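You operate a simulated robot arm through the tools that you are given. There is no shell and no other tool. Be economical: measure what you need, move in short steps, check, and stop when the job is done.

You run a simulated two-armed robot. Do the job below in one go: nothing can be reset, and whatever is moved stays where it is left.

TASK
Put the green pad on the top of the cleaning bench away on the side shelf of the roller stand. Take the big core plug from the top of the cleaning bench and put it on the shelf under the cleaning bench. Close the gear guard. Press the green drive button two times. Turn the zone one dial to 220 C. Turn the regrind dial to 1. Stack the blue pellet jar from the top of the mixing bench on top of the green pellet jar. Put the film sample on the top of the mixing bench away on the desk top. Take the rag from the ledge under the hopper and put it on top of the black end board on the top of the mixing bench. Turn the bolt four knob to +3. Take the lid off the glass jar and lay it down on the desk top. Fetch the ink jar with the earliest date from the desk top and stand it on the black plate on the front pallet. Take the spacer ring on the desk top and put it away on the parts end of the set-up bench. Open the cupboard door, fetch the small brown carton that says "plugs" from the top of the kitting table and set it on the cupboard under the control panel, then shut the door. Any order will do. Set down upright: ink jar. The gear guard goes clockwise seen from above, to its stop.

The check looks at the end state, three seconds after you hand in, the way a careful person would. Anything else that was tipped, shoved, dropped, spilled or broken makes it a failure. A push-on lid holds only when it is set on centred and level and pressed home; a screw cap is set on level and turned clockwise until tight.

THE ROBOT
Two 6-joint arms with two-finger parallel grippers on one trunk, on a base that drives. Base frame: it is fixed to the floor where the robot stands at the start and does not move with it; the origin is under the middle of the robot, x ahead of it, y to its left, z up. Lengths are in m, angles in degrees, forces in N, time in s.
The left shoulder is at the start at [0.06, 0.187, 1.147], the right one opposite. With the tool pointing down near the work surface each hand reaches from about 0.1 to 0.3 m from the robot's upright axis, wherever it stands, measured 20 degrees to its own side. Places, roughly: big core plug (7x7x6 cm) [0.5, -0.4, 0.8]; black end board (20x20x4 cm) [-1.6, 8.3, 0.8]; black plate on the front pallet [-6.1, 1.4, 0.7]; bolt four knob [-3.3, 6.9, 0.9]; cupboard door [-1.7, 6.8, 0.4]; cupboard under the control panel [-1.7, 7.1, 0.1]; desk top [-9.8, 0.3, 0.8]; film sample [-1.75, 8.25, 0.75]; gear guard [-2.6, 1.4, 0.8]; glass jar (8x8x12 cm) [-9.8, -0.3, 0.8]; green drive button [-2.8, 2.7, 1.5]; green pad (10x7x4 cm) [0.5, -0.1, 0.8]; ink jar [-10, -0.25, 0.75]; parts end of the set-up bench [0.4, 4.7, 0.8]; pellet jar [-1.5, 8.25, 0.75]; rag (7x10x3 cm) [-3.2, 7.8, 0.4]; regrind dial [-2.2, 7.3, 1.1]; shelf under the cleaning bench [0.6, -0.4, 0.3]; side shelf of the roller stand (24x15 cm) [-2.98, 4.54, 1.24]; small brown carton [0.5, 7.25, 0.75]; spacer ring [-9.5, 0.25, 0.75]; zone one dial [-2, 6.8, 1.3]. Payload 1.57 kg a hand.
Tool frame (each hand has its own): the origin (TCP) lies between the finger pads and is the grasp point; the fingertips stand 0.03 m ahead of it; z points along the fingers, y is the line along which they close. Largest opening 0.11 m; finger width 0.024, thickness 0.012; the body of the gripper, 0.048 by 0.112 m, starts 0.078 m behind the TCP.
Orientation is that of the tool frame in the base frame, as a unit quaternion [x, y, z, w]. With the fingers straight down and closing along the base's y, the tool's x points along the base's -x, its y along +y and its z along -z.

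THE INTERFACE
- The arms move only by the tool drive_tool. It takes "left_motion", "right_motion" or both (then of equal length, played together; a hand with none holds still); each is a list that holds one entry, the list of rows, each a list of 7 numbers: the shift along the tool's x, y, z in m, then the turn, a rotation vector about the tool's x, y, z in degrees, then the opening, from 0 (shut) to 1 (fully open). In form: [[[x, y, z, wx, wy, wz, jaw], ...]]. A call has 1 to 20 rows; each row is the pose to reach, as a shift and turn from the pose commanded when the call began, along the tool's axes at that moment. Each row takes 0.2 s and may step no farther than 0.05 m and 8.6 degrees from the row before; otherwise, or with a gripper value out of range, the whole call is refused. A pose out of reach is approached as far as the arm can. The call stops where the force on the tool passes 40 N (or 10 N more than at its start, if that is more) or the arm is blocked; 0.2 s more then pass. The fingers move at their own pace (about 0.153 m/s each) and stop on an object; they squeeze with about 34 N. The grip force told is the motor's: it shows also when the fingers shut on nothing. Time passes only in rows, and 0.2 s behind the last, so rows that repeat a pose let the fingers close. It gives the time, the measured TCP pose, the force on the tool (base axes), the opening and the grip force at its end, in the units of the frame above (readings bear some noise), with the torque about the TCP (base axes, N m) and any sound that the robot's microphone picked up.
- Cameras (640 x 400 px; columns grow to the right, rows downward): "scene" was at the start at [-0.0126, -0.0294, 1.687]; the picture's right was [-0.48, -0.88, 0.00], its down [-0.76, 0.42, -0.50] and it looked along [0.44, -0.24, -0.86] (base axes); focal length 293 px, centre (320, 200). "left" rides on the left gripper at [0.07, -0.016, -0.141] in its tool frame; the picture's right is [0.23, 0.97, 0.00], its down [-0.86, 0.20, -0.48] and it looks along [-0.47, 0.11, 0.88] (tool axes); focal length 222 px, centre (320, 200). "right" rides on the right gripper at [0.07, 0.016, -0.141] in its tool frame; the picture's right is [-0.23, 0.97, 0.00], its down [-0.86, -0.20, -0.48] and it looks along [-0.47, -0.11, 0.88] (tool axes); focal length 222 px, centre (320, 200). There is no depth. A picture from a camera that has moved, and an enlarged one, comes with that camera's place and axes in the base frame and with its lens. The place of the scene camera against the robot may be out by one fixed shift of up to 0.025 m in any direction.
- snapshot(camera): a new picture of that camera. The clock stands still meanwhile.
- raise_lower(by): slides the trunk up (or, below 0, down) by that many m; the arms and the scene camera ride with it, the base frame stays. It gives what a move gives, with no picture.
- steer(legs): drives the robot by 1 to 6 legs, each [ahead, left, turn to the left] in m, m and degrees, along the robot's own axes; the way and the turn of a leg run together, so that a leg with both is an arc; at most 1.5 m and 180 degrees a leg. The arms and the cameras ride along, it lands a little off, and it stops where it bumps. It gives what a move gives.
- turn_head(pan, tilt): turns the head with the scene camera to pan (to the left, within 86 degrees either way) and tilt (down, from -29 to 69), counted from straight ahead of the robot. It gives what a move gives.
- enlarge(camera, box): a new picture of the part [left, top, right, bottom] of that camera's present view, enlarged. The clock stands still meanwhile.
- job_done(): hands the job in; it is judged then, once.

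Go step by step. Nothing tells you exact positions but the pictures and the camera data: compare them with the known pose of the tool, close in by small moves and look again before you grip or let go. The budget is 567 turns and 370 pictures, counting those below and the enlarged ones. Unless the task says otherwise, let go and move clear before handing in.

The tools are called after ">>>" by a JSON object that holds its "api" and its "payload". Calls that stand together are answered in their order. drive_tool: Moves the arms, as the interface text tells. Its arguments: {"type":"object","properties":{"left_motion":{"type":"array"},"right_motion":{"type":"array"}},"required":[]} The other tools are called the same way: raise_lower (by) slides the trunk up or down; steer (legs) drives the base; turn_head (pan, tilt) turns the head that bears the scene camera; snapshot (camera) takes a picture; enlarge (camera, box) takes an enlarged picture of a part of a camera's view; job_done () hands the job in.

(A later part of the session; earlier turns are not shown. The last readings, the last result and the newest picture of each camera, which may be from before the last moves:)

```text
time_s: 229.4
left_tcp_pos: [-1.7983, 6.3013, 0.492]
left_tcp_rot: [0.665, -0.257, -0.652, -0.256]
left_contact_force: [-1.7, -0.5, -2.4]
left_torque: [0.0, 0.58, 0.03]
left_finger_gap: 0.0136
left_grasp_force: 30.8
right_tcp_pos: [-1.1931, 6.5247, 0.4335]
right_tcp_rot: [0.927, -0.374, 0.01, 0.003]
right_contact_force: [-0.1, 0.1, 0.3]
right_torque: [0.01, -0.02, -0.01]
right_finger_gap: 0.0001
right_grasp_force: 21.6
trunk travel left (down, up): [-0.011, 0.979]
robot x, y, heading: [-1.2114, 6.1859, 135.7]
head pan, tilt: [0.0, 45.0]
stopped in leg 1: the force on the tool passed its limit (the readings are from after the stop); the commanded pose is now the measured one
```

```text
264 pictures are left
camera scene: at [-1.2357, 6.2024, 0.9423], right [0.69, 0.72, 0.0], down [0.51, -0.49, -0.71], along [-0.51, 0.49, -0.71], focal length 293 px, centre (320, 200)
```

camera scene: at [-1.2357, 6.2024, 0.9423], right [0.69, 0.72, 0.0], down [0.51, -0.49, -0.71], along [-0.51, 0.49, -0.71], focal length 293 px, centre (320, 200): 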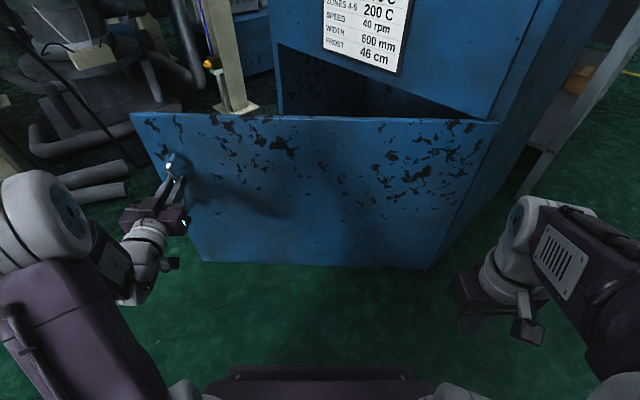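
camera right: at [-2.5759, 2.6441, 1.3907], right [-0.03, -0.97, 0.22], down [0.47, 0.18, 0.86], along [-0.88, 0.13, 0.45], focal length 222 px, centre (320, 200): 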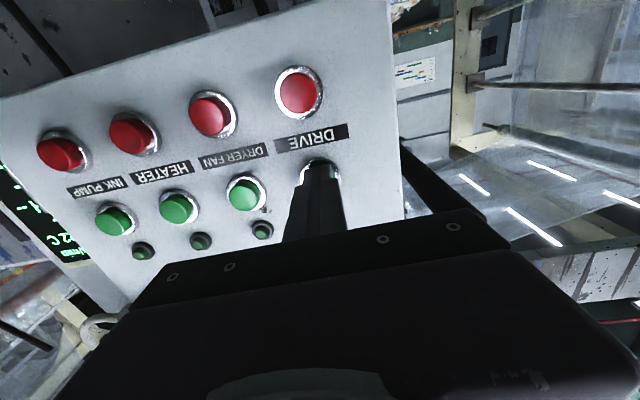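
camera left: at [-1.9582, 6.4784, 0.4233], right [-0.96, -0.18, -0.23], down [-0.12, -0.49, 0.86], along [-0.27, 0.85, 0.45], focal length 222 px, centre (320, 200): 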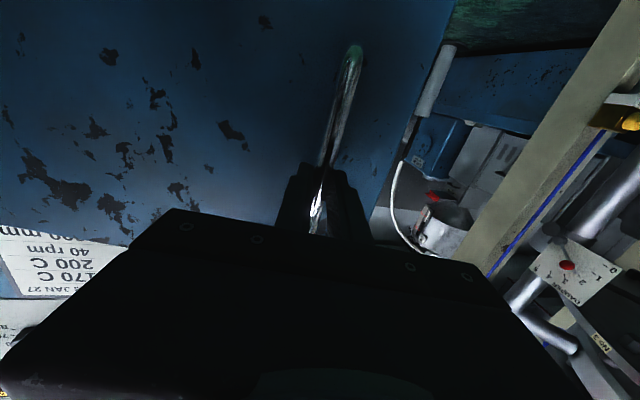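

The door is about 47° open, and the path fits a hinge at (-1.40, 6.79). I continue with 20° steps.

>>> {"api": "steer", "payload": {"legs": [[-0.105, -0.194, 20]]}}

>>> {"api": "steer", "payload": {"legs": [[-0.105, -0.194, 20]]}}

>>> {"api": "snapshot", "payload": {"camera": "scene"}}

```text
time_s: 231.2
left_tcp_pos: [-1.6088, 6.1846, 0.4902]
left_tcp_rot: [0.702, -0.129, -0.688, -0.131]
left_contact_force: [-0.7, -1.5, -1.0]
left_torque: [-0.35, 0.42, 0.05]
left_finger_gap: 0.014
left_grasp_force: 30.3
right_tcp_pos: [-1.121, 6.6093, 0.4321]
right_tcp_rot: [0.979, -0.202, 0.01, 0.001]
right_contact_force: [-0.3, -0.1, -0.1]
right_torque: [0.03, 0.01, 0.0]
right_finger_gap: 0.0
right_grasp_force: 21.4
trunk travel left (down, up): [-0.011, 0.979]
robot x, y, heading: [-1.0152, 6.286, 156.5]
head pan, tilt: [0.0, 45.0]
stopped in leg 1: the force on the tool passed its limit (the readings are from after the stop); the commanded pose is now the measured one
```

```text
time_s: 232.6
left_tcp_pos: [-1.4717, 6.1456, 0.4911]
left_tcp_rot: [0.712, -0.044, -0.699, -0.048]
left_contact_force: [0.2, -2.2, -3.7]
left_torque: [-0.48, 0.51, 0.05]
left_finger_gap: 0.0139
left_grasp_force: 31.0
right_tcp_pos: [-1.0898, 6.6756, 0.4336]
right_tcp_rot: [0.996, -0.09, 0.009, 0.0]
right_contact_force: [0.4, 0.9, -0.2]
right_torque: [-0.03, -0.01, 0.02]
right_finger_gap: 0.0001
right_grasp_force: 21.1
trunk travel left (down, up): [-0.011, 0.979]
robot x, y, heading: [-0.9182, 6.3834, 169.5]
head pan, tilt: [0.0, 45.0]
stopped in leg 1: the force on the tool passed its limit (the readings are from after the stop); the commanded pose is now the measured one
```

```text
263 pictures are left
camera scene: at [-0.9475, 6.3899, 0.9423], right [0.18, 0.98, 0.0], down [0.7, -0.13, -0.71], along [-0.7, 0.13, -0.71], focal length 293 px, centre (320, 200)
```

scene: 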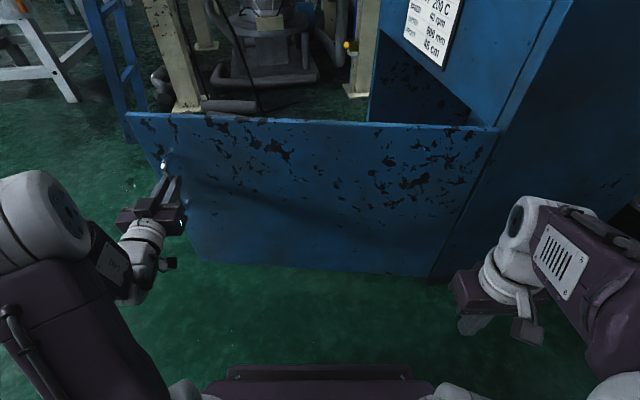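

>>> {"api": "steer", "payload": {"legs": [[-0.082, -0.143, 15]]}}

>>> {"api": "drive_tool", "payload": {"left_motion": [[[0, 0, 0, 0, 0, 0, 0.2], [0, 0, 0, 0, 0, 0, 0.5], [0, 0, 0, 0, 0, 0, 0.7], [0, 0, -0.02, 0, 0, 0, 0.7]]]}}

>>> {"api": "steer", "payload": {"legs": [[-0.2, 0, 0]]}}

>>> {"api": "snapshot", "payload": {"camera": "scene"}}

```text
time_s: 234.0
left_tcp_pos: [-1.318, 6.1355, 0.4919]
left_tcp_rot: [0.711, 0.048, -0.7, 0.043]
left_contact_force: [-1.2, -1.9, -3.4]
left_torque: [-0.69, 0.44, 0.02]
left_finger_gap: 0.0139
left_grasp_force: 30.1
right_tcp_pos: [-1.0729, 6.7459, 0.4332]
right_tcp_rot: [1.0, 0.029, 0.01, -0.001]
right_contact_force: [-1.4, 0.0, 0.2]
right_torque: [0.04, -0.01, 0.01]
right_finger_gap: 0.0
right_grasp_force: 21.2
trunk travel left (down, up): [-0.011, 0.979]
robot x, y, heading: [-0.8337, 6.5029, -176.8]
head pan, tilt: [0.0, 45.0]
stopped in leg 1: the force on the tool passed its limit (the readings are from after the stop); the commanded pose is now the measured one
```

```text
time_s: 235.0
left_tcp_pos: [-1.2988, 6.1391, 0.4938]
left_tcp_rot: [0.712, 0.05, -0.699, 0.041]
left_contact_force: [-0.8, -0.9, -0.6]
left_torque: [-0.04, -0.01, -0.01]
left_finger_gap: 0.0769
left_grasp_force: 0.1
right_tcp_pos: [-1.0728, 6.7455, 0.433]
right_tcp_rot: [1.0, 0.029, 0.01, -0.001]
right_contact_force: [0.5, 0.6, -1.2]
right_torque: [0.01, 0.01, -0.04]
right_finger_gap: 0.0
right_grasp_force: 21.4
trunk travel left (down, up): [-0.011, 0.979]
robot x, y, heading: [-0.8311, 6.5035, -176.4]
head pan, tilt: [0.0, 45.0]
```

```text
time_s: 236.6
left_tcp_pos: [-1.0987, 6.1497, 0.4927]
left_tcp_rot: [0.712, 0.05, -0.699, 0.041]
left_contact_force: [0.5, -0.9, 1.0]
left_torque: [0.01, 0.0, 0.01]
left_finger_gap: 0.0768
left_grasp_force: 0.0
right_tcp_pos: [-0.8741, 6.7568, 0.4328]
right_tcp_rot: [1.0, 0.03, 0.01, -0.001]
right_contact_force: [0.2, 0.8, 0.5]
right_torque: [-0.01, 0.01, 0.03]
right_finger_gap: 0.0
right_grasp_force: 21.2
trunk travel left (down, up): [-0.011, 0.979]
robot x, y, heading: [-0.6366, 6.5134, -176.7]
head pan, tilt: [0.0, 45.0]
```

```text
262 pictures are left
camera scene: at [-0.6684, 6.5175, 0.9423], right [-0.06, 1.0, 0.0], down [0.71, 0.04, -0.71], along [-0.71, -0.04, -0.71], focal length 293 px, centre (320, 200)
```

scene: 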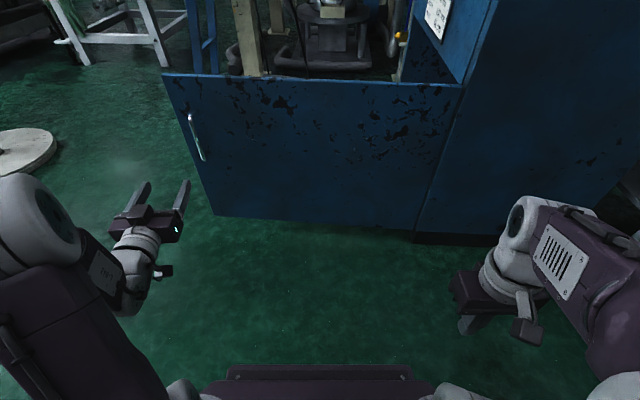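

The door stands open at about 94°. Now for the carton: I raise the trunk, turn round to face the kitting table, and look.

>>> {"api": "raise_lower", "payload": {"by": 0.4}}

>>> {"api": "raise_lower", "payload": {"by": 0.3}}

>>> {"api": "steer", "payload": {"legs": [[0, 0, 177]]}}

>>> {"api": "turn_head", "payload": {"pan": 25, "tilt": 30}}

>>> {"api": "snapshot", "payload": {"camera": "scene"}}

```text
time_s: 240.4
left_tcp_pos: [-1.0987, 6.1491, 0.8935]
left_tcp_rot: [0.712, 0.05, -0.699, 0.041]
left_contact_force: [0.5, -0.6, -0.3]
left_torque: [0.01, -0.02, -0.01]
left_finger_gap: 0.077
left_grasp_force: 0.2
right_tcp_pos: [-0.8759, 6.7573, 0.8333]
right_tcp_rot: [1.0, 0.03, 0.01, -0.001]
right_contact_force: [-0.3, -0.3, 0.8]
right_torque: [-0.01, 0.04, -0.03]
right_finger_gap: 0.0002
right_grasp_force: 21.4
trunk travel left (down, up): [-0.411, 0.579]
robot x, y, heading: [-0.6358, 6.5144, -176.8]
head pan, tilt: [0.0, 45.0]
```

```text
time_s: 243.4
left_tcp_pos: [-1.0993, 6.1508, 1.1925]
left_tcp_rot: [0.712, 0.049, -0.699, 0.04]
left_contact_force: [0.7, -0.3, 0.3]
left_torque: [0.02, -0.02, -0.01]
left_finger_gap: 0.077
left_grasp_force: 0.1
right_tcp_pos: [-0.8752, 6.7567, 1.1323]
right_tcp_rot: [1.0, 0.03, 0.009, -0.001]
right_contact_force: [-0.3, 0.0, -0.3]
right_torque: [-0.04, -0.01, -0.03]
right_finger_gap: 0.0
right_grasp_force: 21.7
trunk travel left (down, up): [-0.711, 0.279]
robot x, y, heading: [-0.6339, 6.5154, -176.7]
head pan, tilt: [0.0, 45.0]
```

```text
time_s: 250.9
left_tcp_pos: [-0.1356, 6.8288, 1.1933]
left_tcp_rot: [-0.01, 0.713, 0.002, 0.701]
left_contact_force: [0.5, 0.0, -0.2]
left_torque: [0.0, 0.02, 0.0]
left_finger_gap: 0.077
left_grasp_force: 0.0
right_tcp_pos: [-0.4238, 6.2491, 1.1332]
right_tcp_rot: [0.025, 1.0, -0.001, -0.009]
right_contact_force: [0.5, 0.3, -0.5]
right_torque: [0.01, -0.01, 0.04]
right_finger_gap: 0.0002
right_grasp_force: 20.7
trunk travel left (down, up): [-0.711, 0.279]
robot x, y, heading: [-0.6325, 6.5156, -3.0]
head pan, tilt: [0.0, 45.0]
```

```text
time_s: 251.8
left_tcp_pos: [-0.135, 6.8287, 1.1931]
left_tcp_rot: [-0.011, 0.714, 0.002, 0.7]
left_contact_force: [-0.4, 0.6, 0.0]
left_torque: [0.0, 0.05, -0.03]
left_finger_gap: 0.0771
left_grasp_force: 0.0
right_tcp_pos: [-0.4238, 6.2508, 1.1335]
right_tcp_rot: [0.026, 1.0, -0.001, -0.009]
right_contact_force: [-0.2, 0.3, -0.2]
right_torque: [-0.01, -0.02, -0.02]
right_finger_gap: 0.0
right_grasp_force: 21.3
trunk travel left (down, up): [-0.711, 0.279]
robot x, y, heading: [-0.6351, 6.5151, -3.1]
head pan, tilt: [25.0, 30.0]
```

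```text
261 pictures are left
camera scene: at [-0.6231, 6.5556, 1.6649], right [0.38, -0.93, 0.0], down [-0.46, -0.19, -0.87], along [0.8, 0.32, -0.5], focal length 293 px, centre (320, 200)
```

scene: 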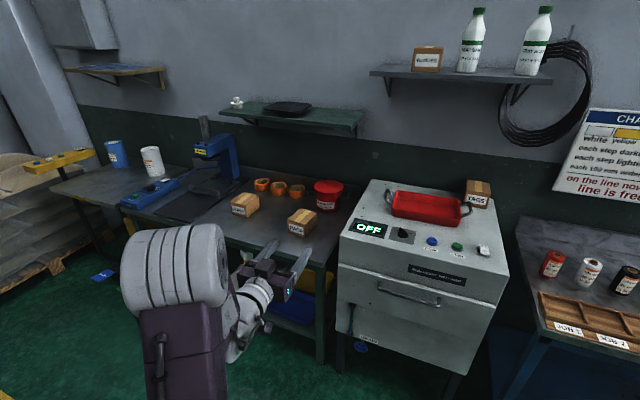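

>>> {"api": "enlarge", "payload": {"camera": "scene", "box": [200, 160, 360, 260]}}

```text
4.00 times, centred on (280, 210) of scene
camera zoom: at [-0.6231, 6.5556, 1.6649], right [0.38, -0.93, 0.0], down [-0.46, -0.19, -0.87], along [0.8, 0.32, -0.5], focal length 1172 px, centre (480, 160)
```

zoom: 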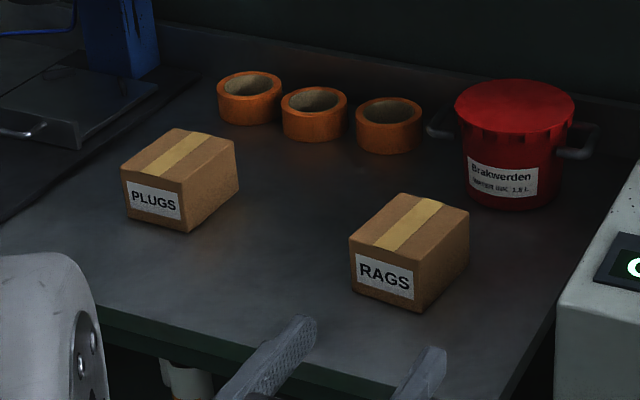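

The PLUGS carton is the left one, at about (0.57, 7.5). I'll take it with the right hand, since that suits the cupboard side clear of the door, and first fold the left arm to point down.

>>> {"api": "drive_tool", "payload": {"left_motion": [[[0.005, 0, -0.02, 0, 8.2, 0, 0.5], [0.01, 0, -0.04, 0, 16.4, 0, 0.5], [0.015, 0, -0.06, 0, 24.6, 0, 0.5], [0.02, 0, -0.08, 0, 32.8, 0, 0.5], [0.025, 0, -0.1, 0, 41, 0, 0.5], [0.03, 0, -0.12, 0, 49.2, 0, 0.5], [0.035, 0, -0.14, 0, 57.4, 0, 0.5], [0.04, 0, -0.16, 0, 65.6, 0, 0.5], [0.045, 0, -0.18, 0, 73.8, 0, 0.5], [0.05, 0, -0.2, 0, 82, 0, 0.5], [0.05, 0, -0.22, 0, 90, 0, 0.5]]]}}

>>> {"api": "steer", "payload": {"legs": [[0.2, 1.2, 3]]}}

>>> {"api": "turn_head", "payload": {"pan": -15, "tilt": 45}}

>>> {"api": "snapshot", "payload": {"camera": "scene"}}

```text
time_s: 254.2
left_tcp_pos: [-0.3565, 6.8251, 1.1472]
left_tcp_rot: [-0.009, 1.0, -0.006, -0.01]
left_contact_force: [-0.7, -1.1, -0.6]
left_torque: [-0.02, 0.02, 0.04]
left_finger_gap: 0.0547
left_grasp_force: 0.1
left hand out of reach, approached as far as the arm can: row 1, 2
right_tcp_pos: [-0.4241, 6.2502, 1.134]
right_tcp_rot: [0.026, 1.0, 0.0, -0.01]
right_contact_force: [-0.6, 0.3, -0.6]
right_torque: [-0.02, 0.01, 0.01]
right_finger_gap: 0.0
right_grasp_force: 21.1
trunk travel left (down, up): [-0.711, 0.279]
robot x, y, heading: [-0.6353, 6.5167, -2.9]
head pan, tilt: [25.0, 30.0]
```

```text
time_s: 260.3
left_tcp_pos: [-0.1745, 8.0258, 1.1473]
left_tcp_rot: [-0.051, 0.999, -0.005, -0.009]
left_contact_force: [-0.2, -0.2, 0.7]
left_torque: [-0.02, -0.02, 0.0]
left_finger_gap: 0.0546
left_grasp_force: 0.1
right_tcp_pos: [-0.194, 7.4463, 1.1335]
right_tcp_rot: [-0.018, 1.0, 0.0, -0.009]
right_contact_force: [-0.6, -0.4, 0.5]
right_torque: [-0.01, 0.02, 0.01]
right_finger_gap: 0.0
right_grasp_force: 21.7
trunk travel left (down, up): [-0.711, 0.279]
robot x, y, heading: [-0.4247, 7.6954, 1.7]
head pan, tilt: [25.0, 30.0]
```

```text
time_s: 261.3
left_tcp_pos: [-0.174, 8.0251, 1.1475]
left_tcp_rot: [-0.05, 0.999, -0.006, -0.008]
left_contact_force: [0.4, -0.2, 0.7]
left_torque: [0.02, -0.02, 0.01]
left_finger_gap: 0.0546
left_grasp_force: 0.1
right_tcp_pos: [-0.1933, 7.447, 1.1333]
right_tcp_rot: [-0.017, 1.0, -0.001, -0.01]
right_contact_force: [0.5, -1.0, -0.4]
right_torque: [-0.04, 0.03, -0.02]
right_finger_gap: 0.0
right_grasp_force: 21.1
trunk travel left (down, up): [-0.711, 0.279]
robot x, y, heading: [-0.4276, 7.6935, 2.2]
head pan, tilt: [-15.0, 45.0]
```

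```text
259 pictures are left
camera scene: at [-0.4187, 7.6761, 1.6423], right [-0.23, -0.97, 0.0], down [-0.69, 0.16, -0.71], along [0.69, -0.16, -0.71], focal length 293 px, centre (320, 200)
```

scene: 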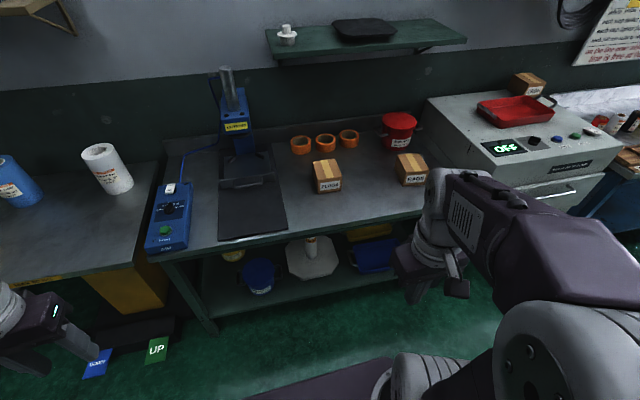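

The carton's top is at about (0.49, 7.44, 0.88). I drive closer, tilt the right hand forward and look with its camera.

>>> {"api": "steer", "payload": {"legs": [[0.36, 0.0, -2]]}}

>>> {"api": "drive_tool", "payload": {"right_motion": [[[0, 0, 0.0, 0, -8, 0, 1], [-0.01, 0, 0.0, 0, -16, 0, 1], [-0.02, 0, 0.0, 0, -24, 0, 1], [-0.03, 0, 0.0, 0, -32, 0, 1], [-0.04, 0, 0.0, 0, -40, 0, 1], [-0.05, 0, 0.0, 0, -48, 0, 1]]]}}

>>> {"api": "snapshot", "payload": {"camera": "right"}}

>>> {"api": "snapshot", "payload": {"camera": "scene"}}

```text
time_s: 263.7
left_tcp_pos: [0.198, 8.0243, 1.1478]
left_tcp_rot: [-0.035, 0.999, -0.005, -0.007]
left_contact_force: [0.7, -0.1, -0.4]
left_torque: [0.02, 0.0, 0.03]
left_finger_gap: 0.0552
left_grasp_force: 0.1
right_tcp_pos: [0.1612, 7.4459, 1.1326]
right_tcp_rot: [-0.002, 1.0, 0.0, -0.008]
right_contact_force: [-0.2, -0.1, 0.4]
right_torque: [0.03, -0.01, -0.01]
right_finger_gap: 0.0002
right_grasp_force: 21.2
trunk travel left (down, up): [-0.711, 0.279]
robot x, y, heading: [-0.0642, 7.7017, 0.0]
head pan, tilt: [-15.0, 45.0]
```

```text
time_s: 265.1
left_tcp_pos: [0.1977, 8.0239, 1.1473]
left_tcp_rot: [-0.034, 0.999, -0.006, -0.009]
left_contact_force: [0.2, -0.1, -0.3]
left_torque: [-0.01, 0.03, -0.04]
left_finger_gap: 0.055
left_grasp_force: 0.1
right_tcp_pos: [0.2506, 7.372, 1.1676]
right_tcp_rot: [-0.001, 0.917, 0.0, 0.398]
right_contact_force: [-0.5, -0.3, -0.1]
right_torque: [0.02, -0.03, -0.01]
right_finger_gap: 0.1102
right_grasp_force: 0.1
right hand out of reach, approached as far as the arm can: row 1, 2, 3, 4, 5, 6
trunk travel left (down, up): [-0.711, 0.279]
robot x, y, heading: [-0.0592, 7.7017, 0.1]
head pan, tilt: [-15.0, 45.0]
```

```text
258 pictures are left
camera right: at [0.1006, 7.3871, 1.2114], right [0.15, 0.97, 0.17], down [0.24, -0.2, 0.95], along [0.96, -0.11, -0.26], focal length 222 px, centre (320, 200)
```

right: 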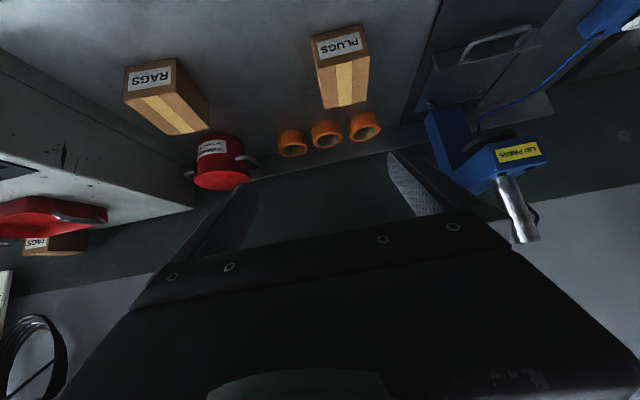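

```text
257 pictures are left
camera scene: at [-0.0575, 7.6817, 1.6423], right [-0.26, -0.97, 0.0], down [-0.68, 0.18, -0.71], along [0.68, -0.18, -0.71], focal length 293 px, centre (320, 200)
```

scene: 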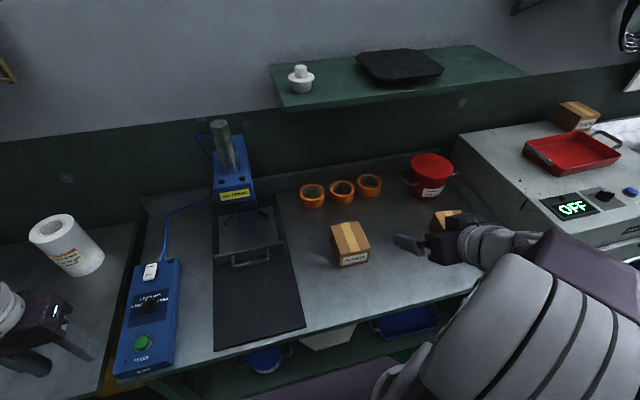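

The PLUGS carton spans x 0.43–0.54, y 7.387–7.481, z 0.805–0.877, so it fits the jaws. I move to a pre-grasp pose in front and above it.

>>> {"api": "drive_tool", "payload": {"right_motion": [[[0.004, 0.011, 0.042, 0, 0, 0, 1], [0.008, 0.022, 0.084, 0, 0, 0, 1], [0.012, 0.033, 0.126, 0, 0, 0, 1], [0.016, 0.044, 0.168, 0, 0, 0, 1], [0.02, 0.055, 0.21, 0, 0, 0, 1], [0.023, 0.063, 0.25, 0, 0, 0, 1]]]}}

>>> {"api": "snapshot", "payload": {"camera": "right"}}

```text
time_s: 266.5
left_tcp_pos: [0.2001, 8.0237, 1.1477]
left_tcp_rot: [-0.035, 0.999, -0.005, -0.01]
left_contact_force: [0.2, 0.0, 0.7]
left_torque: [0.03, 0.01, -0.02]
left_finger_gap: 0.0549
left_grasp_force: 0.0
right_tcp_pos: [0.4321, 7.4259, 0.9903]
right_tcp_rot: [-0.001, 0.919, 0.007, 0.394]
right_contact_force: [1.2, 0.4, -0.2]
right_torque: [0.0, 0.01, 0.01]
right_finger_gap: 0.1099
right_grasp_force: 0.0
right hand out of reach, approached as far as the arm can: row 1, 2, 3, 4, 5, 6
trunk travel left (down, up): [-0.711, 0.279]
robot x, y, heading: [-0.0628, 7.6983, 0.3]
head pan, tilt: [-15.0, 45.0]
```

```text
256 pictures are left
camera right: at [0.2805, 7.4398, 1.0355], right [0.15, 0.97, 0.18], down [0.24, -0.21, 0.95], along [0.96, -0.1, -0.27], focal length 222 px, centre (320, 200)
```

right: 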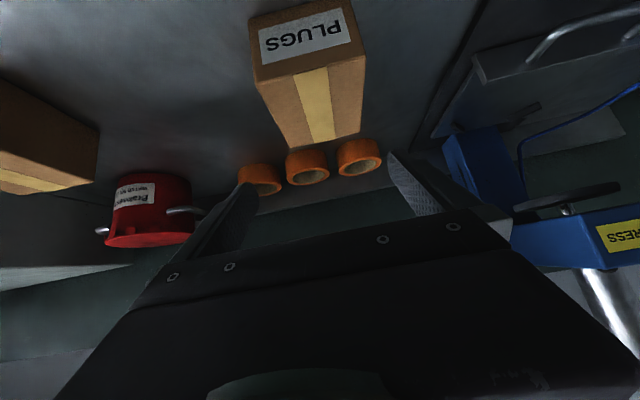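

>>> {"api": "drive_tool", "payload": {"right_motion": [[[0.017, 0.0095, 0.026, 0, 0, 0, 1], [0.034, 0.0095, 0.051, 0, 0, 0, 1], [0.0514, 0.0095, 0.0766, 0, 0, 0, 1]]]}}

>>> {"api": "snapshot", "payload": {"camera": "right"}}

>>> {"api": "enlarge", "payload": {"camera": "scene", "box": [280, 190, 480, 310]}}

```text
time_s: 267.3
left_tcp_pos: [0.1984, 8.0231, 1.1476]
left_tcp_rot: [-0.035, 0.999, -0.006, -0.009]
left_contact_force: [0.3, -0.1, 0.6]
left_torque: [0.01, 0.02, -0.02]
left_finger_gap: 0.0549
left_grasp_force: 0.1
right_tcp_pos: [0.4707, 7.419, 0.9374]
right_tcp_rot: [0.0, 0.919, 0.012, 0.393]
right_contact_force: [0.4, -0.6, 0.4]
right_torque: [0.02, -0.01, 0.02]
right_finger_gap: 0.11
right_grasp_force: 0.0
right hand out of reach, approached as far as the arm can: row 1, 2, 3
trunk travel left (down, up): [-0.711, 0.279]
robot x, y, heading: [-0.066, 7.6987, 0.1]
head pan, tilt: [-15.0, 45.0]
```

```text
255 pictures are left
camera right: at [0.3206, 7.4321, 0.9827], right [0.15, 0.97, 0.19], down [0.25, -0.22, 0.94], along [0.96, -0.09, -0.27], focal length 222 px, centre (320, 200)
```

right: 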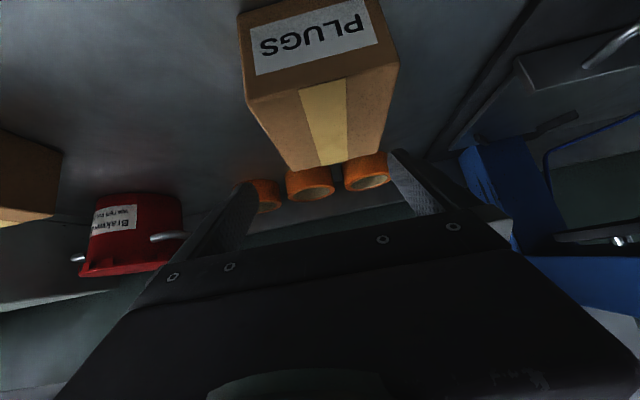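

```text
3.20 times, centred on (380, 250) of scene
camera zoom: at [-0.0574, 7.6817, 1.6423], right [-0.26, -0.97, 0.0], down [-0.68, 0.18, -0.71], along [0.68, -0.18, -0.71], focal length 938 px, centre (128, 40)
```

zoom: 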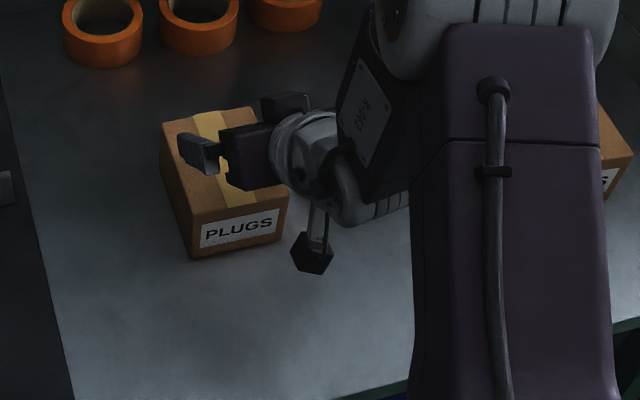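

The arm is short of its command in this pose because the shoulder is too high. I correct sideways with the base (1.6 cm left) and descend with the trunk instead.

>>> {"api": "steer", "payload": {"legs": [[0.0, 0.018, 0]]}}

>>> {"api": "raise_lower", "payload": {"by": -0.03}}

>>> {"api": "snapshot", "payload": {"camera": "right"}}

```text
time_s: 268.0
left_tcp_pos: [0.1981, 8.0377, 1.148]
left_tcp_rot: [-0.035, 0.999, -0.004, -0.008]
left_contact_force: [-0.5, -1.2, 0.7]
left_torque: [0.05, 0.0, 0.0]
left_finger_gap: 0.055
left_grasp_force: 0.1
right_tcp_pos: [0.47, 7.4337, 0.9361]
right_tcp_rot: [0.001, 0.919, 0.014, 0.393]
right_contact_force: [-0.6, -0.2, 0.1]
right_torque: [0.03, -0.04, 0.03]
right_finger_gap: 0.1098
right_grasp_force: 0.1
trunk travel left (down, up): [-0.711, 0.279]
robot x, y, heading: [-0.0667, 7.7188, 0.1]
head pan, tilt: [-15.0, 45.0]
```

```text
time_s: 268.8
left_tcp_pos: [0.1984, 8.0408, 1.1176]
left_tcp_rot: [-0.034, 0.999, -0.007, -0.008]
left_contact_force: [-0.4, -0.3, 0.6]
left_torque: [0.02, -0.01, 0.04]
left_finger_gap: 0.0553
left_grasp_force: 0.1
right_tcp_pos: [0.4707, 7.4369, 0.9077]
right_tcp_rot: [0.0, 0.919, 0.011, 0.394]
right_contact_force: [0.2, 0.7, 0.6]
right_torque: [0.0, -0.01, 0.0]
right_finger_gap: 0.1098
right_grasp_force: 0.0
trunk travel left (down, up): [-0.681, 0.309]
robot x, y, heading: [-0.0679, 7.7157, 0.1]
head pan, tilt: [-15.0, 45.0]
```

```text
253 pictures are left
camera right: at [0.3202, 7.4506, 0.9531], right [0.15, 0.97, 0.18], down [0.25, -0.22, 0.94], along [0.96, -0.09, -0.27], focal length 222 px, centre (320, 200)
```

right: 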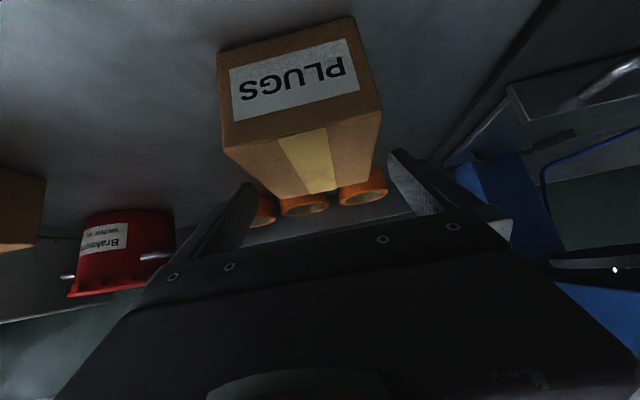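

Centred within a few mm. I lower the trunk 5.5 cm so the fingers straddle the carton, then close.

>>> {"api": "raise_lower", "payload": {"by": -0.055}}

>>> {"api": "snapshot", "payload": {"camera": "right"}}

```text
time_s: 269.8
left_tcp_pos: [0.1986, 8.0424, 1.0623]
left_tcp_rot: [-0.035, 0.999, -0.006, -0.008]
left_contact_force: [-0.5, -0.4, -0.8]
left_torque: [0.02, -0.02, -0.04]
left_finger_gap: 0.0549
left_grasp_force: 0.0
right_tcp_pos: [0.4715, 7.4366, 0.851]
right_tcp_rot: [0.0, 0.919, 0.011, 0.394]
right_contact_force: [-0.3, -0.1, 0.9]
right_torque: [-0.01, -0.02, 0.0]
right_finger_gap: 0.1103
right_grasp_force: 0.0
trunk travel left (down, up): [-0.626, 0.364]
robot x, y, heading: [-0.0657, 7.7173, 0.1]
head pan, tilt: [-15.0, 45.0]
```

```text
252 pictures are left
camera right: at [0.3202, 7.4499, 0.8979], right [0.15, 0.97, 0.19], down [0.25, -0.22, 0.94], along [0.96, -0.09, -0.27], focal length 222 px, centre (320, 200)
```

right: 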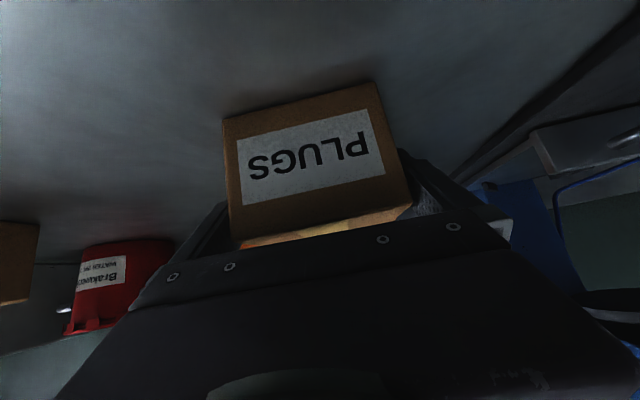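

Good straddle. I close on the carton and lift with the trunk.

>>> {"api": "drive_tool", "payload": {"right_motion": [[[0, 0, 0, 0, 0, 0, 0.8], [0, 0, 0, 0, 0, 0, 0.6], [0, 0, 0, 0, 0, 0, 0.6], [0, 0, 0, 0, 0, 0, 0.6]]]}}

>>> {"api": "raise_lower", "payload": {"by": 0.1}}

>>> {"api": "snapshot", "payload": {"camera": "right"}}

```text
time_s: 270.8
left_tcp_pos: [0.1985, 8.0416, 1.063]
left_tcp_rot: [-0.035, 0.999, -0.006, -0.009]
left_contact_force: [0.9, 0.4, -0.1]
left_torque: [-0.05, 0.01, 0.0]
left_finger_gap: 0.0549
left_grasp_force: 0.0
right_tcp_pos: [0.4711, 7.4367, 0.8513]
right_tcp_rot: [0.0, 0.919, 0.012, 0.395]
right_contact_force: [0.3, -1.8, 3.1]
right_torque: [-0.49, 0.03, -0.03]
right_finger_gap: 0.0998
right_grasp_force: 33.7
trunk travel left (down, up): [-0.626, 0.364]
robot x, y, heading: [-0.0669, 7.7203, -0.0]
head pan, tilt: [-15.0, 45.0]
```

```text
time_s: 272.1
left_tcp_pos: [0.1986, 8.041, 1.1617]
left_tcp_rot: [-0.034, 0.999, -0.006, -0.009]
left_contact_force: [0.0, 0.2, -0.5]
left_torque: [-0.03, 0.01, -0.02]
left_finger_gap: 0.0547
left_grasp_force: 0.2
right_tcp_pos: [0.4724, 7.4359, 0.9514]
right_tcp_rot: [0.0, 0.919, 0.012, 0.393]
right_contact_force: [-0.7, 0.1, -5.2]
right_torque: [0.01, 0.1, -0.02]
right_finger_gap: 0.0999
right_grasp_force: 34.0
trunk travel left (down, up): [-0.726, 0.264]
robot x, y, heading: [-0.0674, 7.7178, -0.0]
head pan, tilt: [-15.0, 45.0]
```

```text
251 pictures are left
camera right: at [0.3208, 7.4497, 0.9974], right [0.15, 0.97, 0.19], down [0.25, -0.22, 0.94], along [0.96, -0.09, -0.27], focal length 222 px, centre (320, 200)
```

right: 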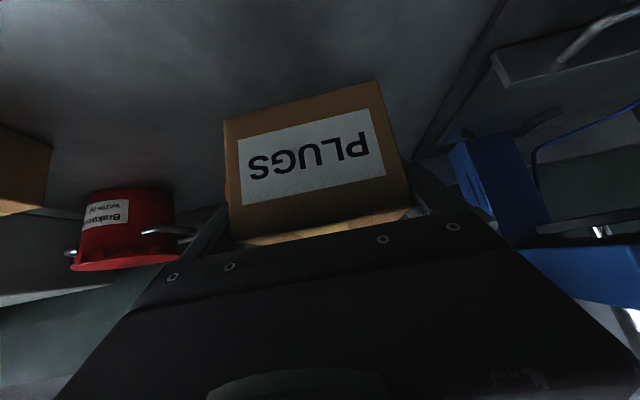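

The carton is held. I drive back, along the aisle to y≈5.8, and turn to face the cupboard, with the box carried above the open door.

>>> {"api": "steer", "payload": {"legs": [[-0.55, 0, 0], [0, -1.45, 0], [0, -0.45, 0], [0, 0, 90], [0, 1.35, 0]]}}

>>> {"api": "turn_head", "payload": {"pan": -10, "tilt": 45}}

>>> {"api": "snapshot", "payload": {"camera": "scene"}}

```text
time_s: 294.6
left_tcp_pos: [-2.2767, 6.092, 1.163]
left_tcp_rot: [0.719, -0.695, 0.01, 0.002]
left_contact_force: [-0.8, 0.7, 0.2]
left_torque: [-0.01, 0.01, 0.03]
left_finger_gap: 0.0551
left_grasp_force: 0.0
right_tcp_pos: [-1.6622, 6.3428, 0.9517]
right_tcp_rot: [-0.638, 0.662, 0.281, 0.275]
right_contact_force: [0.8, 0.3, -4.9]
right_torque: [-0.09, -0.02, -0.04]
right_finger_gap: 0.0998
right_grasp_force: 34.6
trunk travel left (down, up): [-0.726, 0.264]
robot x, y, heading: [-1.9642, 5.8187, 87.9]
head pan, tilt: [-15.0, 45.0]
```

```text
time_s: 295.2
left_tcp_pos: [-2.2771, 6.0921, 1.1623]
left_tcp_rot: [0.72, -0.694, 0.01, 0.002]
left_contact_force: [0.1, 0.1, 0.7]
left_torque: [-0.02, 0.04, -0.02]
left_finger_gap: 0.0551
left_grasp_force: 0.0
right_tcp_pos: [-1.6638, 6.3421, 0.9517]
right_tcp_rot: [-0.638, 0.662, 0.282, 0.275]
right_contact_force: [0.5, 0.0, -4.0]
right_torque: [-0.11, 0.0, -0.03]
right_finger_gap: 0.1002
right_grasp_force: 34.2
trunk travel left (down, up): [-0.726, 0.264]
robot x, y, heading: [-1.9636, 5.8195, 88.0]
head pan, tilt: [-10.0, 45.0]
```

```text
250 pictures are left
camera scene: at [-1.9596, 5.8404, 1.6573], right [0.98, -0.21, 0.0], down [-0.15, -0.69, -0.71], along [0.15, 0.69, -0.71], focal length 293 px, centre (320, 200)
```

scene: 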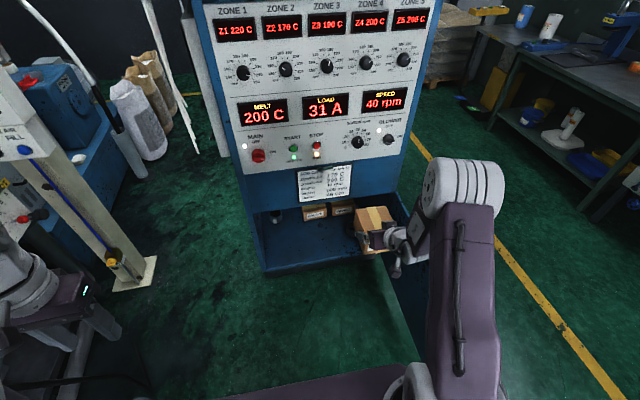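

>>> {"api": "enlarge", "payload": {"camera": "scene", "box": [240, 180, 420, 290]}}

```text
3.56 times, centred on (330, 235) of scene
camera zoom: at [-1.9596, 5.8404, 1.6573], right [0.98, -0.21, 0.0], down [-0.15, -0.69, -0.71], along [0.15, 0.69, -0.71], focal length 1042 px, centre (284, 76)
```

zoom: 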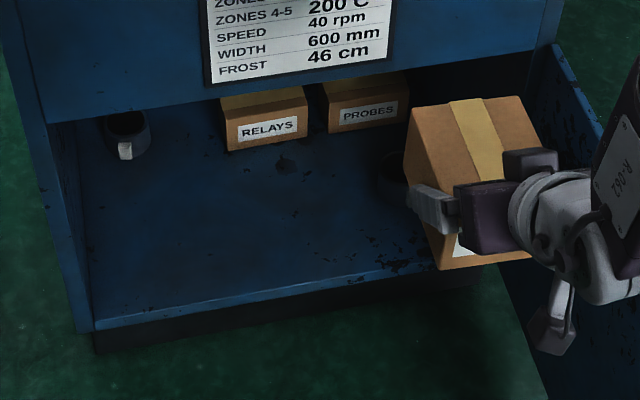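

The cupboard floor is at z≈0.15, free around (-1.77, 6.96), with boxes behind at y≥7.13. I move to the left a bit and forward, and lower the trunk in front of it.

>>> {"api": "steer", "payload": {"legs": [[0.25, 0.1, 2]]}}

>>> {"api": "raise_lower", "payload": {"by": -0.4}}

>>> {"api": "raise_lower", "payload": {"by": -0.3}}

>>> {"api": "snapshot", "payload": {"camera": "scene"}}

>>> {"api": "snapshot", "payload": {"camera": "right"}}

```text
time_s: 297.1
left_tcp_pos: [-2.3799, 6.3308, 1.1626]
left_tcp_rot: [0.73, -0.684, 0.01, 0.002]
left_contact_force: [-0.2, -0.8, 0.4]
left_torque: [-0.01, 0.0, 0.0]
left_finger_gap: 0.0549
left_grasp_force: 0.0
right_tcp_pos: [-1.7756, 6.6023, 0.9508]
right_tcp_rot: [-0.648, 0.652, 0.285, 0.271]
right_contact_force: [0.1, -0.5, -4.6]
right_torque: [-0.08, 0.01, -0.06]
right_finger_gap: 0.0999
right_grasp_force: 33.5
trunk travel left (down, up): [-0.726, 0.264]
robot x, y, heading: [-2.0559, 6.0683, 90.0]
head pan, tilt: [-10.0, 45.0]
```

```text
time_s: 301.0
left_tcp_pos: [-2.3802, 6.3312, 0.7629]
left_tcp_rot: [0.73, -0.683, 0.01, 0.003]
left_contact_force: [0.4, -0.2, 0.5]
left_torque: [0.0, 0.0, -0.02]
left_finger_gap: 0.055
left_grasp_force: 0.0
right_tcp_pos: [-1.7747, 6.6011, 0.5516]
right_tcp_rot: [-0.648, 0.652, 0.285, 0.271]
right_contact_force: [-0.3, -0.5, -3.6]
right_torque: [-0.09, 0.0, 0.02]
right_finger_gap: 0.0999
right_grasp_force: 34.1
trunk travel left (down, up): [-0.326, 0.664]
robot x, y, heading: [-2.0569, 6.0663, 90.0]
head pan, tilt: [-10.0, 45.0]
```

```text
time_s: 304.0
left_tcp_pos: [-2.3813, 6.3325, 0.4622]
left_tcp_rot: [0.73, -0.683, 0.01, 0.001]
left_contact_force: [-0.5, 0.2, -0.4]
left_torque: [-0.02, -0.02, -0.01]
left_finger_gap: 0.0549
left_grasp_force: 0.1
right_tcp_pos: [-1.7753, 6.6007, 0.2509]
right_tcp_rot: [-0.648, 0.652, 0.286, 0.27]
right_contact_force: [-0.5, 0.4, -3.9]
right_torque: [-0.1, 0.02, -0.02]
right_finger_gap: 0.1002
right_grasp_force: 34.3
trunk travel left (down, up): [-0.026, 0.964]
robot x, y, heading: [-2.0599, 6.0687, 90.1]
head pan, tilt: [-10.0, 45.0]
```

```text
248 pictures are left
camera scene: at [-2.0555, 6.0915, 0.9573], right [0.98, -0.18, 0.0], down [-0.12, -0.7, -0.71], along [0.12, 0.7, -0.71], focal length 293 px, centre (320, 200)
```

scene: 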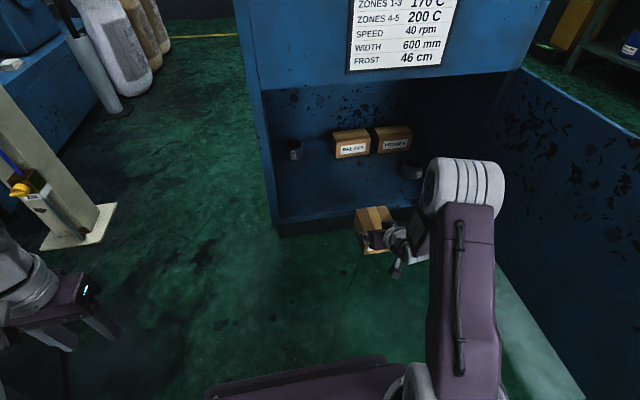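

```text
247 pictures are left
camera right: at [-1.79, 6.4507, 0.2975], right [-0.97, 0.15, 0.19], down [0.22, 0.25, 0.94], along [0.1, 0.96, -0.27], focal length 222 px, centre (320, 200)
```

right: 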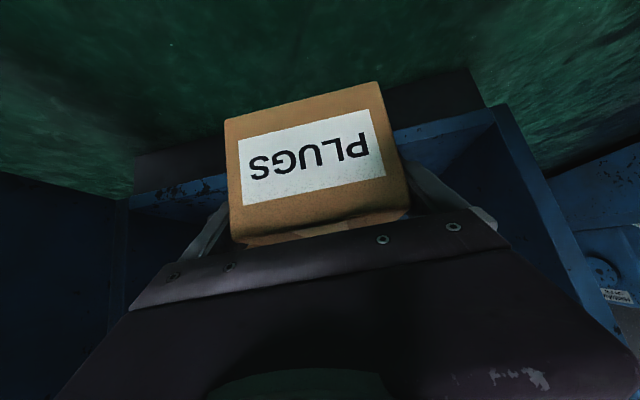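

The box clears the cupboard floor lip (z≈0.125) by 8 cm. I drive in 0.27.

>>> {"api": "steer", "payload": {"legs": [[0.27, 0, 0]]}}

>>> {"api": "drive_tool", "payload": {"right_motion": [[[0.0, 0, 0.02, 0, 0, 0, 0.6], [0.0, 0, 0.04, 0, 0, 0, 0.6], [0.0, 0, 0.06, 0, 0, 0, 0.6]]]}}

>>> {"api": "snapshot", "payload": {"camera": "scene"}}

>>> {"api": "snapshot", "payload": {"camera": "right"}}

```text
time_s: 305.9
left_tcp_pos: [-2.3803, 6.6003, 0.4623]
left_tcp_rot: [0.73, -0.683, 0.01, 0.003]
left_contact_force: [-0.1, 0.4, -0.5]
left_torque: [-0.03, -0.02, 0.02]
left_finger_gap: 0.0549
left_grasp_force: 0.0
right_tcp_pos: [-1.7756, 6.8712, 0.2515]
right_tcp_rot: [-0.649, 0.652, 0.286, 0.27]
right_contact_force: [-0.6, -0.4, -4.2]
right_torque: [-0.06, -0.02, 0.01]
right_finger_gap: 0.1
right_grasp_force: 34.0
trunk travel left (down, up): [-0.026, 0.964]
robot x, y, heading: [-2.0584, 6.3359, 89.7]
head pan, tilt: [-10.0, 45.0]
```

```text
time_s: 306.7
left_tcp_pos: [-2.3796, 6.6, 0.4628]
left_tcp_rot: [0.73, -0.683, 0.01, 0.002]
left_contact_force: [-0.1, -0.6, 0.7]
left_torque: [0.01, -0.02, 0.0]
left_finger_gap: 0.0549
left_grasp_force: 0.0
right_tcp_pos: [-1.7757, 6.9148, 0.2071]
right_tcp_rot: [-0.648, 0.652, 0.286, 0.271]
right_contact_force: [-0.5, -0.1, -4.0]
right_torque: [-0.11, 0.0, -0.01]
right_finger_gap: 0.0999
right_grasp_force: 34.3
trunk travel left (down, up): [-0.026, 0.964]
robot x, y, heading: [-2.0625, 6.3349, 89.9]
head pan, tilt: [-10.0, 45.0]
```

```text
246 pictures are left
camera scene: at [-2.0549, 6.3599, 0.9573], right [0.98, -0.18, 0.0], down [-0.12, -0.7, -0.71], along [0.12, 0.7, -0.71], focal length 293 px, centre (320, 200)
```

scene: 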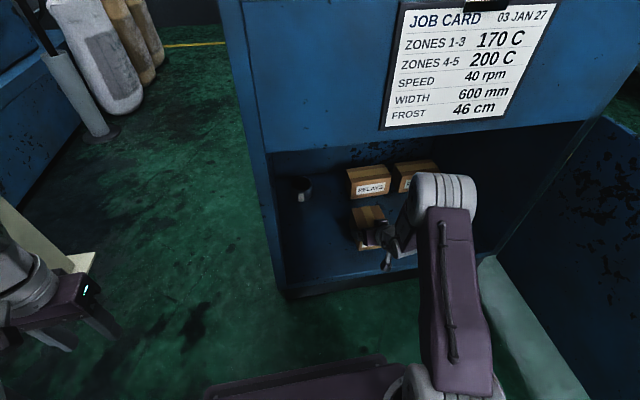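

```text
245 pictures are left
camera right: at [-1.7899, 6.7638, 0.254], right [-0.97, 0.15, 0.19], down [0.22, 0.25, 0.94], along [0.1, 0.96, -0.27], focal length 222 px, centre (320, 200)
```

right: 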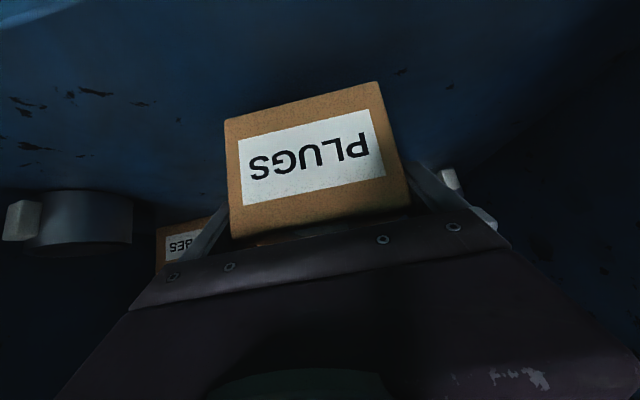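

The box is well inside. I lower it gently until contact.

>>> {"api": "drive_tool", "payload": {"right_motion": [[[0.007, 0, 0.007, 0, 0, 0, 0.6], [0.014, 0, 0.014, 0, 0, 0, 0.6], [0.018, 0, 0.018, 0, 0, 0, 0.6]]]}}

>>> {"api": "drive_tool", "payload": {"right_motion": [[[0.003, 0, 0.003, 0, 0, 0, 0.6], [0.006, 0, 0.006, 0, 0, 0, 0.6], [0.008, 0, 0.008, 0, 0, 0, 0.6]]]}}

```text
time_s: 307.5
left_tcp_pos: [-2.3806, 6.6002, 0.4629]
left_tcp_rot: [0.73, -0.683, 0.01, 0.002]
left_contact_force: [-0.8, 0.3, -0.9]
left_torque: [0.0, -0.02, -0.05]
left_finger_gap: 0.0552
left_grasp_force: 0.1
right_tcp_pos: [-1.777, 6.9141, 0.1832]
right_tcp_rot: [-0.648, 0.652, 0.285, 0.27]
right_contact_force: [1.1, -1.1, -4.0]
right_torque: [-0.11, -0.01, 0.01]
right_finger_gap: 0.1001
right_grasp_force: 33.6
trunk travel left (down, up): [-0.026, 0.964]
robot x, y, heading: [-2.0571, 6.3354, 89.7]
head pan, tilt: [-10.0, 45.0]
```

```text
time_s: 308.3
left_tcp_pos: [-2.3814, 6.5988, 0.4629]
left_tcp_rot: [0.73, -0.683, 0.009, 0.001]
left_contact_force: [0.2, -0.3, 0.8]
left_torque: [0.01, 0.01, -0.04]
left_finger_gap: 0.0551
left_grasp_force: 0.1
right_tcp_pos: [-1.7759, 6.9167, 0.1795]
right_tcp_rot: [-0.647, 0.649, 0.289, 0.275]
right_contact_force: [-0.7, -3.2, 30.4]
right_torque: [0.03, -1.66, -0.54]
right_finger_gap: 0.1004
right_grasp_force: 34.3
trunk travel left (down, up): [-0.026, 0.964]
robot x, y, heading: [-2.0584, 6.3405, 89.6]
head pan, tilt: [-10.0, 45.0]
```

Contact. I ease, open fully and withdraw along the tool axis.

>>> {"api": "drive_tool", "payload": {"right_motion": [[[-0.003, 0, -0.003, 0, 0, 0, 0.7], [-0.003, 0, -0.003, 0, 0, 0, 1], [-0.003, 0, -0.003, 0, 0, 0, 1], [-0.003, 0, -0.04, 0, 0, 0, 1], [-0.003, 0, -0.08, 0, 0, 0, 1]]]}}

>>> {"api": "snapshot", "payload": {"camera": "right"}}

```text
time_s: 309.5
left_tcp_pos: [-2.3813, 6.6013, 0.463]
left_tcp_rot: [0.73, -0.683, 0.01, 0.002]
left_contact_force: [-0.2, 0.0, -0.6]
left_torque: [-0.04, 0.0, -0.03]
left_finger_gap: 0.0548
left_grasp_force: 0.0
right_tcp_pos: [-1.7707, 6.8676, 0.2338]
right_tcp_rot: [-0.649, 0.653, 0.287, 0.265]
right_contact_force: [0.9, -0.5, -0.2]
right_torque: [0.0, 0.0, -0.02]
right_finger_gap: 0.11
right_grasp_force: 0.1
right hand out of reach, approached as far as the arm can: row 5
trunk travel left (down, up): [-0.026, 0.964]
robot x, y, heading: [-2.061, 6.3344, 89.8]
head pan, tilt: [-10.0, 45.0]
```

```text
244 pictures are left
camera right: at [-1.7841, 6.7161, 0.2822], right [-0.97, 0.15, 0.19], down [0.23, 0.25, 0.94], along [0.09, 0.96, -0.28], focal length 222 px, centre (320, 200)
```

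right: 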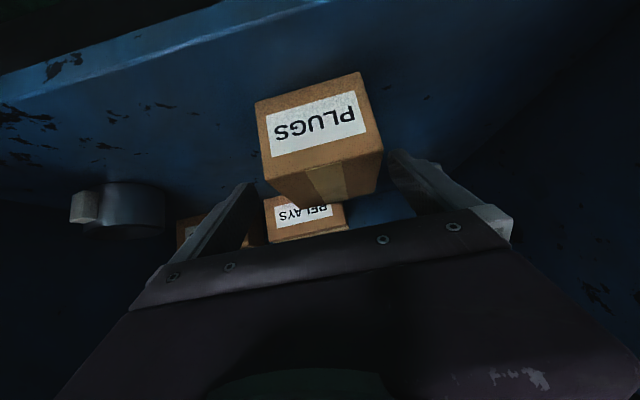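

The PLUGS carton stands in the cupboard. I back out, raise the trunk above the door, fold the right hand and go round to the door's outer side.

>>> {"api": "steer", "payload": {"legs": [[-0.45, 0, 0]]}}

>>> {"api": "raise_lower", "payload": {"by": 0.4}}

>>> {"api": "raise_lower", "payload": {"by": 0.2}}

>>> {"api": "drive_tool", "payload": {"right_motion": [[[0, 0, -0.03, 0, 8, 0, 0.5], [0, 0, -0.06, 0, 16, 0, 0.3], [0, 0, -0.09, 0, 24, 0, 0], [0, 0, -0.12, 0, 32, 0, 0], [0, 0, -0.15, 0, 40, 0, 0], [0, 0, -0.17, 0, 46, 0, 0]]]}}

>>> {"api": "steer", "payload": {"legs": [[0, -1.15, 0]]}}

>>> {"api": "turn_head", "payload": {"pan": 25, "tilt": 50}}

>>> {"api": "snapshot", "payload": {"camera": "scene"}}

```text
time_s: 312.2
left_tcp_pos: [-2.3812, 6.1499, 0.4615]
left_tcp_rot: [0.731, -0.682, 0.009, 0.002]
left_contact_force: [0.0, 0.8, -1.0]
left_torque: [0.0, -0.04, -0.02]
left_finger_gap: 0.0551
left_grasp_force: 0.2
right_tcp_pos: [-1.7728, 6.4184, 0.2349]
right_tcp_rot: [-0.649, 0.652, 0.287, 0.266]
right_contact_force: [-0.2, 0.0, -0.8]
right_torque: [-0.02, 0.01, 0.02]
right_finger_gap: 0.11
right_grasp_force: 0.1
trunk travel left (down, up): [-0.026, 0.964]
robot x, y, heading: [-2.0594, 5.8814, 90.0]
head pan, tilt: [-10.0, 45.0]
```

```text
time_s: 316.0
left_tcp_pos: [-2.3821, 6.1491, 0.863]
left_tcp_rot: [0.731, -0.683, 0.01, 0.002]
left_contact_force: [0.3, 0.0, 0.4]
left_torque: [0.0, 0.0, -0.01]
left_finger_gap: 0.055
left_grasp_force: 0.0
right_tcp_pos: [-1.7739, 6.4189, 0.6356]
right_tcp_rot: [-0.649, 0.653, 0.288, 0.265]
right_contact_force: [-0.7, -0.1, -0.1]
right_torque: [0.0, -0.05, -0.02]
right_finger_gap: 0.1099
right_grasp_force: 0.2
trunk travel left (down, up): [-0.426, 0.564]
robot x, y, heading: [-2.0577, 5.8864, 89.9]
head pan, tilt: [-10.0, 45.0]
```

```text
time_s: 318.2
left_tcp_pos: [-2.3814, 6.1506, 1.063]
left_tcp_rot: [0.731, -0.683, 0.011, 0.002]
left_contact_force: [-0.4, -0.8, 0.6]
left_torque: [-0.02, -0.02, 0.04]
left_finger_gap: 0.055
left_grasp_force: 0.1
right_tcp_pos: [-1.7723, 6.4173, 0.8352]
right_tcp_rot: [-0.649, 0.652, 0.288, 0.265]
right_contact_force: [-0.7, 0.0, -0.2]
right_torque: [0.04, -0.06, 0.01]
right_finger_gap: 0.1101
right_grasp_force: 0.2
trunk travel left (down, up): [-0.626, 0.364]
robot x, y, heading: [-2.0583, 5.8839, 89.8]
head pan, tilt: [-10.0, 45.0]
```

```text
time_s: 319.6
left_tcp_pos: [-2.3816, 6.1494, 1.0622]
left_tcp_rot: [0.731, -0.683, 0.01, 0.002]
left_contact_force: [0.3, -0.1, -0.4]
left_torque: [0.03, 0.0, 0.01]
left_finger_gap: 0.0551
left_grasp_force: 0.0
right_tcp_pos: [-1.7654, 6.2949, 0.9535]
right_tcp_rot: [0.71, -0.704, -0.01, 0.01]
right_contact_force: [0.0, -0.1, -0.5]
right_torque: [0.01, 0.01, 0.02]
right_finger_gap: 0.0
right_grasp_force: 21.4
right hand out of reach, approached as far as the arm can: row 3
trunk travel left (down, up): [-0.626, 0.364]
robot x, y, heading: [-2.0571, 5.8862, 90.0]
head pan, tilt: [-10.0, 45.0]
```

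```text
time_s: 323.3
left_tcp_pos: [-1.6877, 6.1398, 1.0636]
left_tcp_rot: [0.735, -0.678, 0.008, 0.005]
left_contact_force: [0.9, -0.4, 0.6]
left_torque: [-0.04, 0.12, 0.03]
left_finger_gap: 0.0551
left_grasp_force: 0.1
right_tcp_pos: [-1.0743, 6.2954, 0.9516]
right_tcp_rot: [0.715, -0.699, -0.014, 0.014]
right_contact_force: [1.5, 0.4, -0.3]
right_torque: [0.01, 0.1, -0.02]
right_finger_gap: 0.0
right_grasp_force: 21.4
trunk travel left (down, up): [-0.626, 0.364]
robot x, y, heading: [-1.3658, 5.8778, 90.9]
head pan, tilt: [-10.0, 45.0]
stopped in leg 1: the robot was blocked; the commanded pose is now the measured one
```

```text
time_s: 324.3
left_tcp_pos: [-1.6931, 6.1393, 1.0637]
left_tcp_rot: [0.736, -0.677, 0.009, 0.002]
left_contact_force: [-0.2, 1.7, -0.4]
left_torque: [0.0, 0.05, -0.01]
left_finger_gap: 0.0549
left_grasp_force: 0.0
right_tcp_pos: [-1.0809, 6.2926, 0.9542]
right_tcp_rot: [0.715, -0.699, -0.012, 0.01]
right_contact_force: [0.6, 0.7, -0.6]
right_torque: [0.04, -0.01, 0.04]
right_finger_gap: 0.0
right_grasp_force: 20.9
trunk travel left (down, up): [-0.626, 0.364]
robot x, y, heading: [-1.3693, 5.8836, 90.6]
head pan, tilt: [25.0, 50.0]
```

```text
243 pictures are left
camera scene: at [-1.4094, 5.8923, 1.5504], right [0.9, 0.43, 0.0], down [0.33, -0.69, -0.64], along [-0.28, 0.58, -0.77], focal length 293 px, centre (320, 200)
```

scene: 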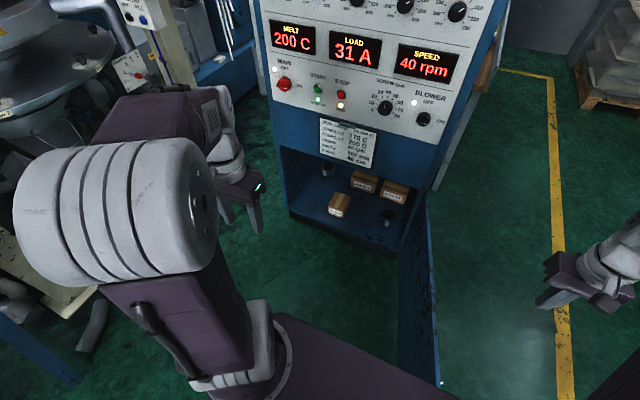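

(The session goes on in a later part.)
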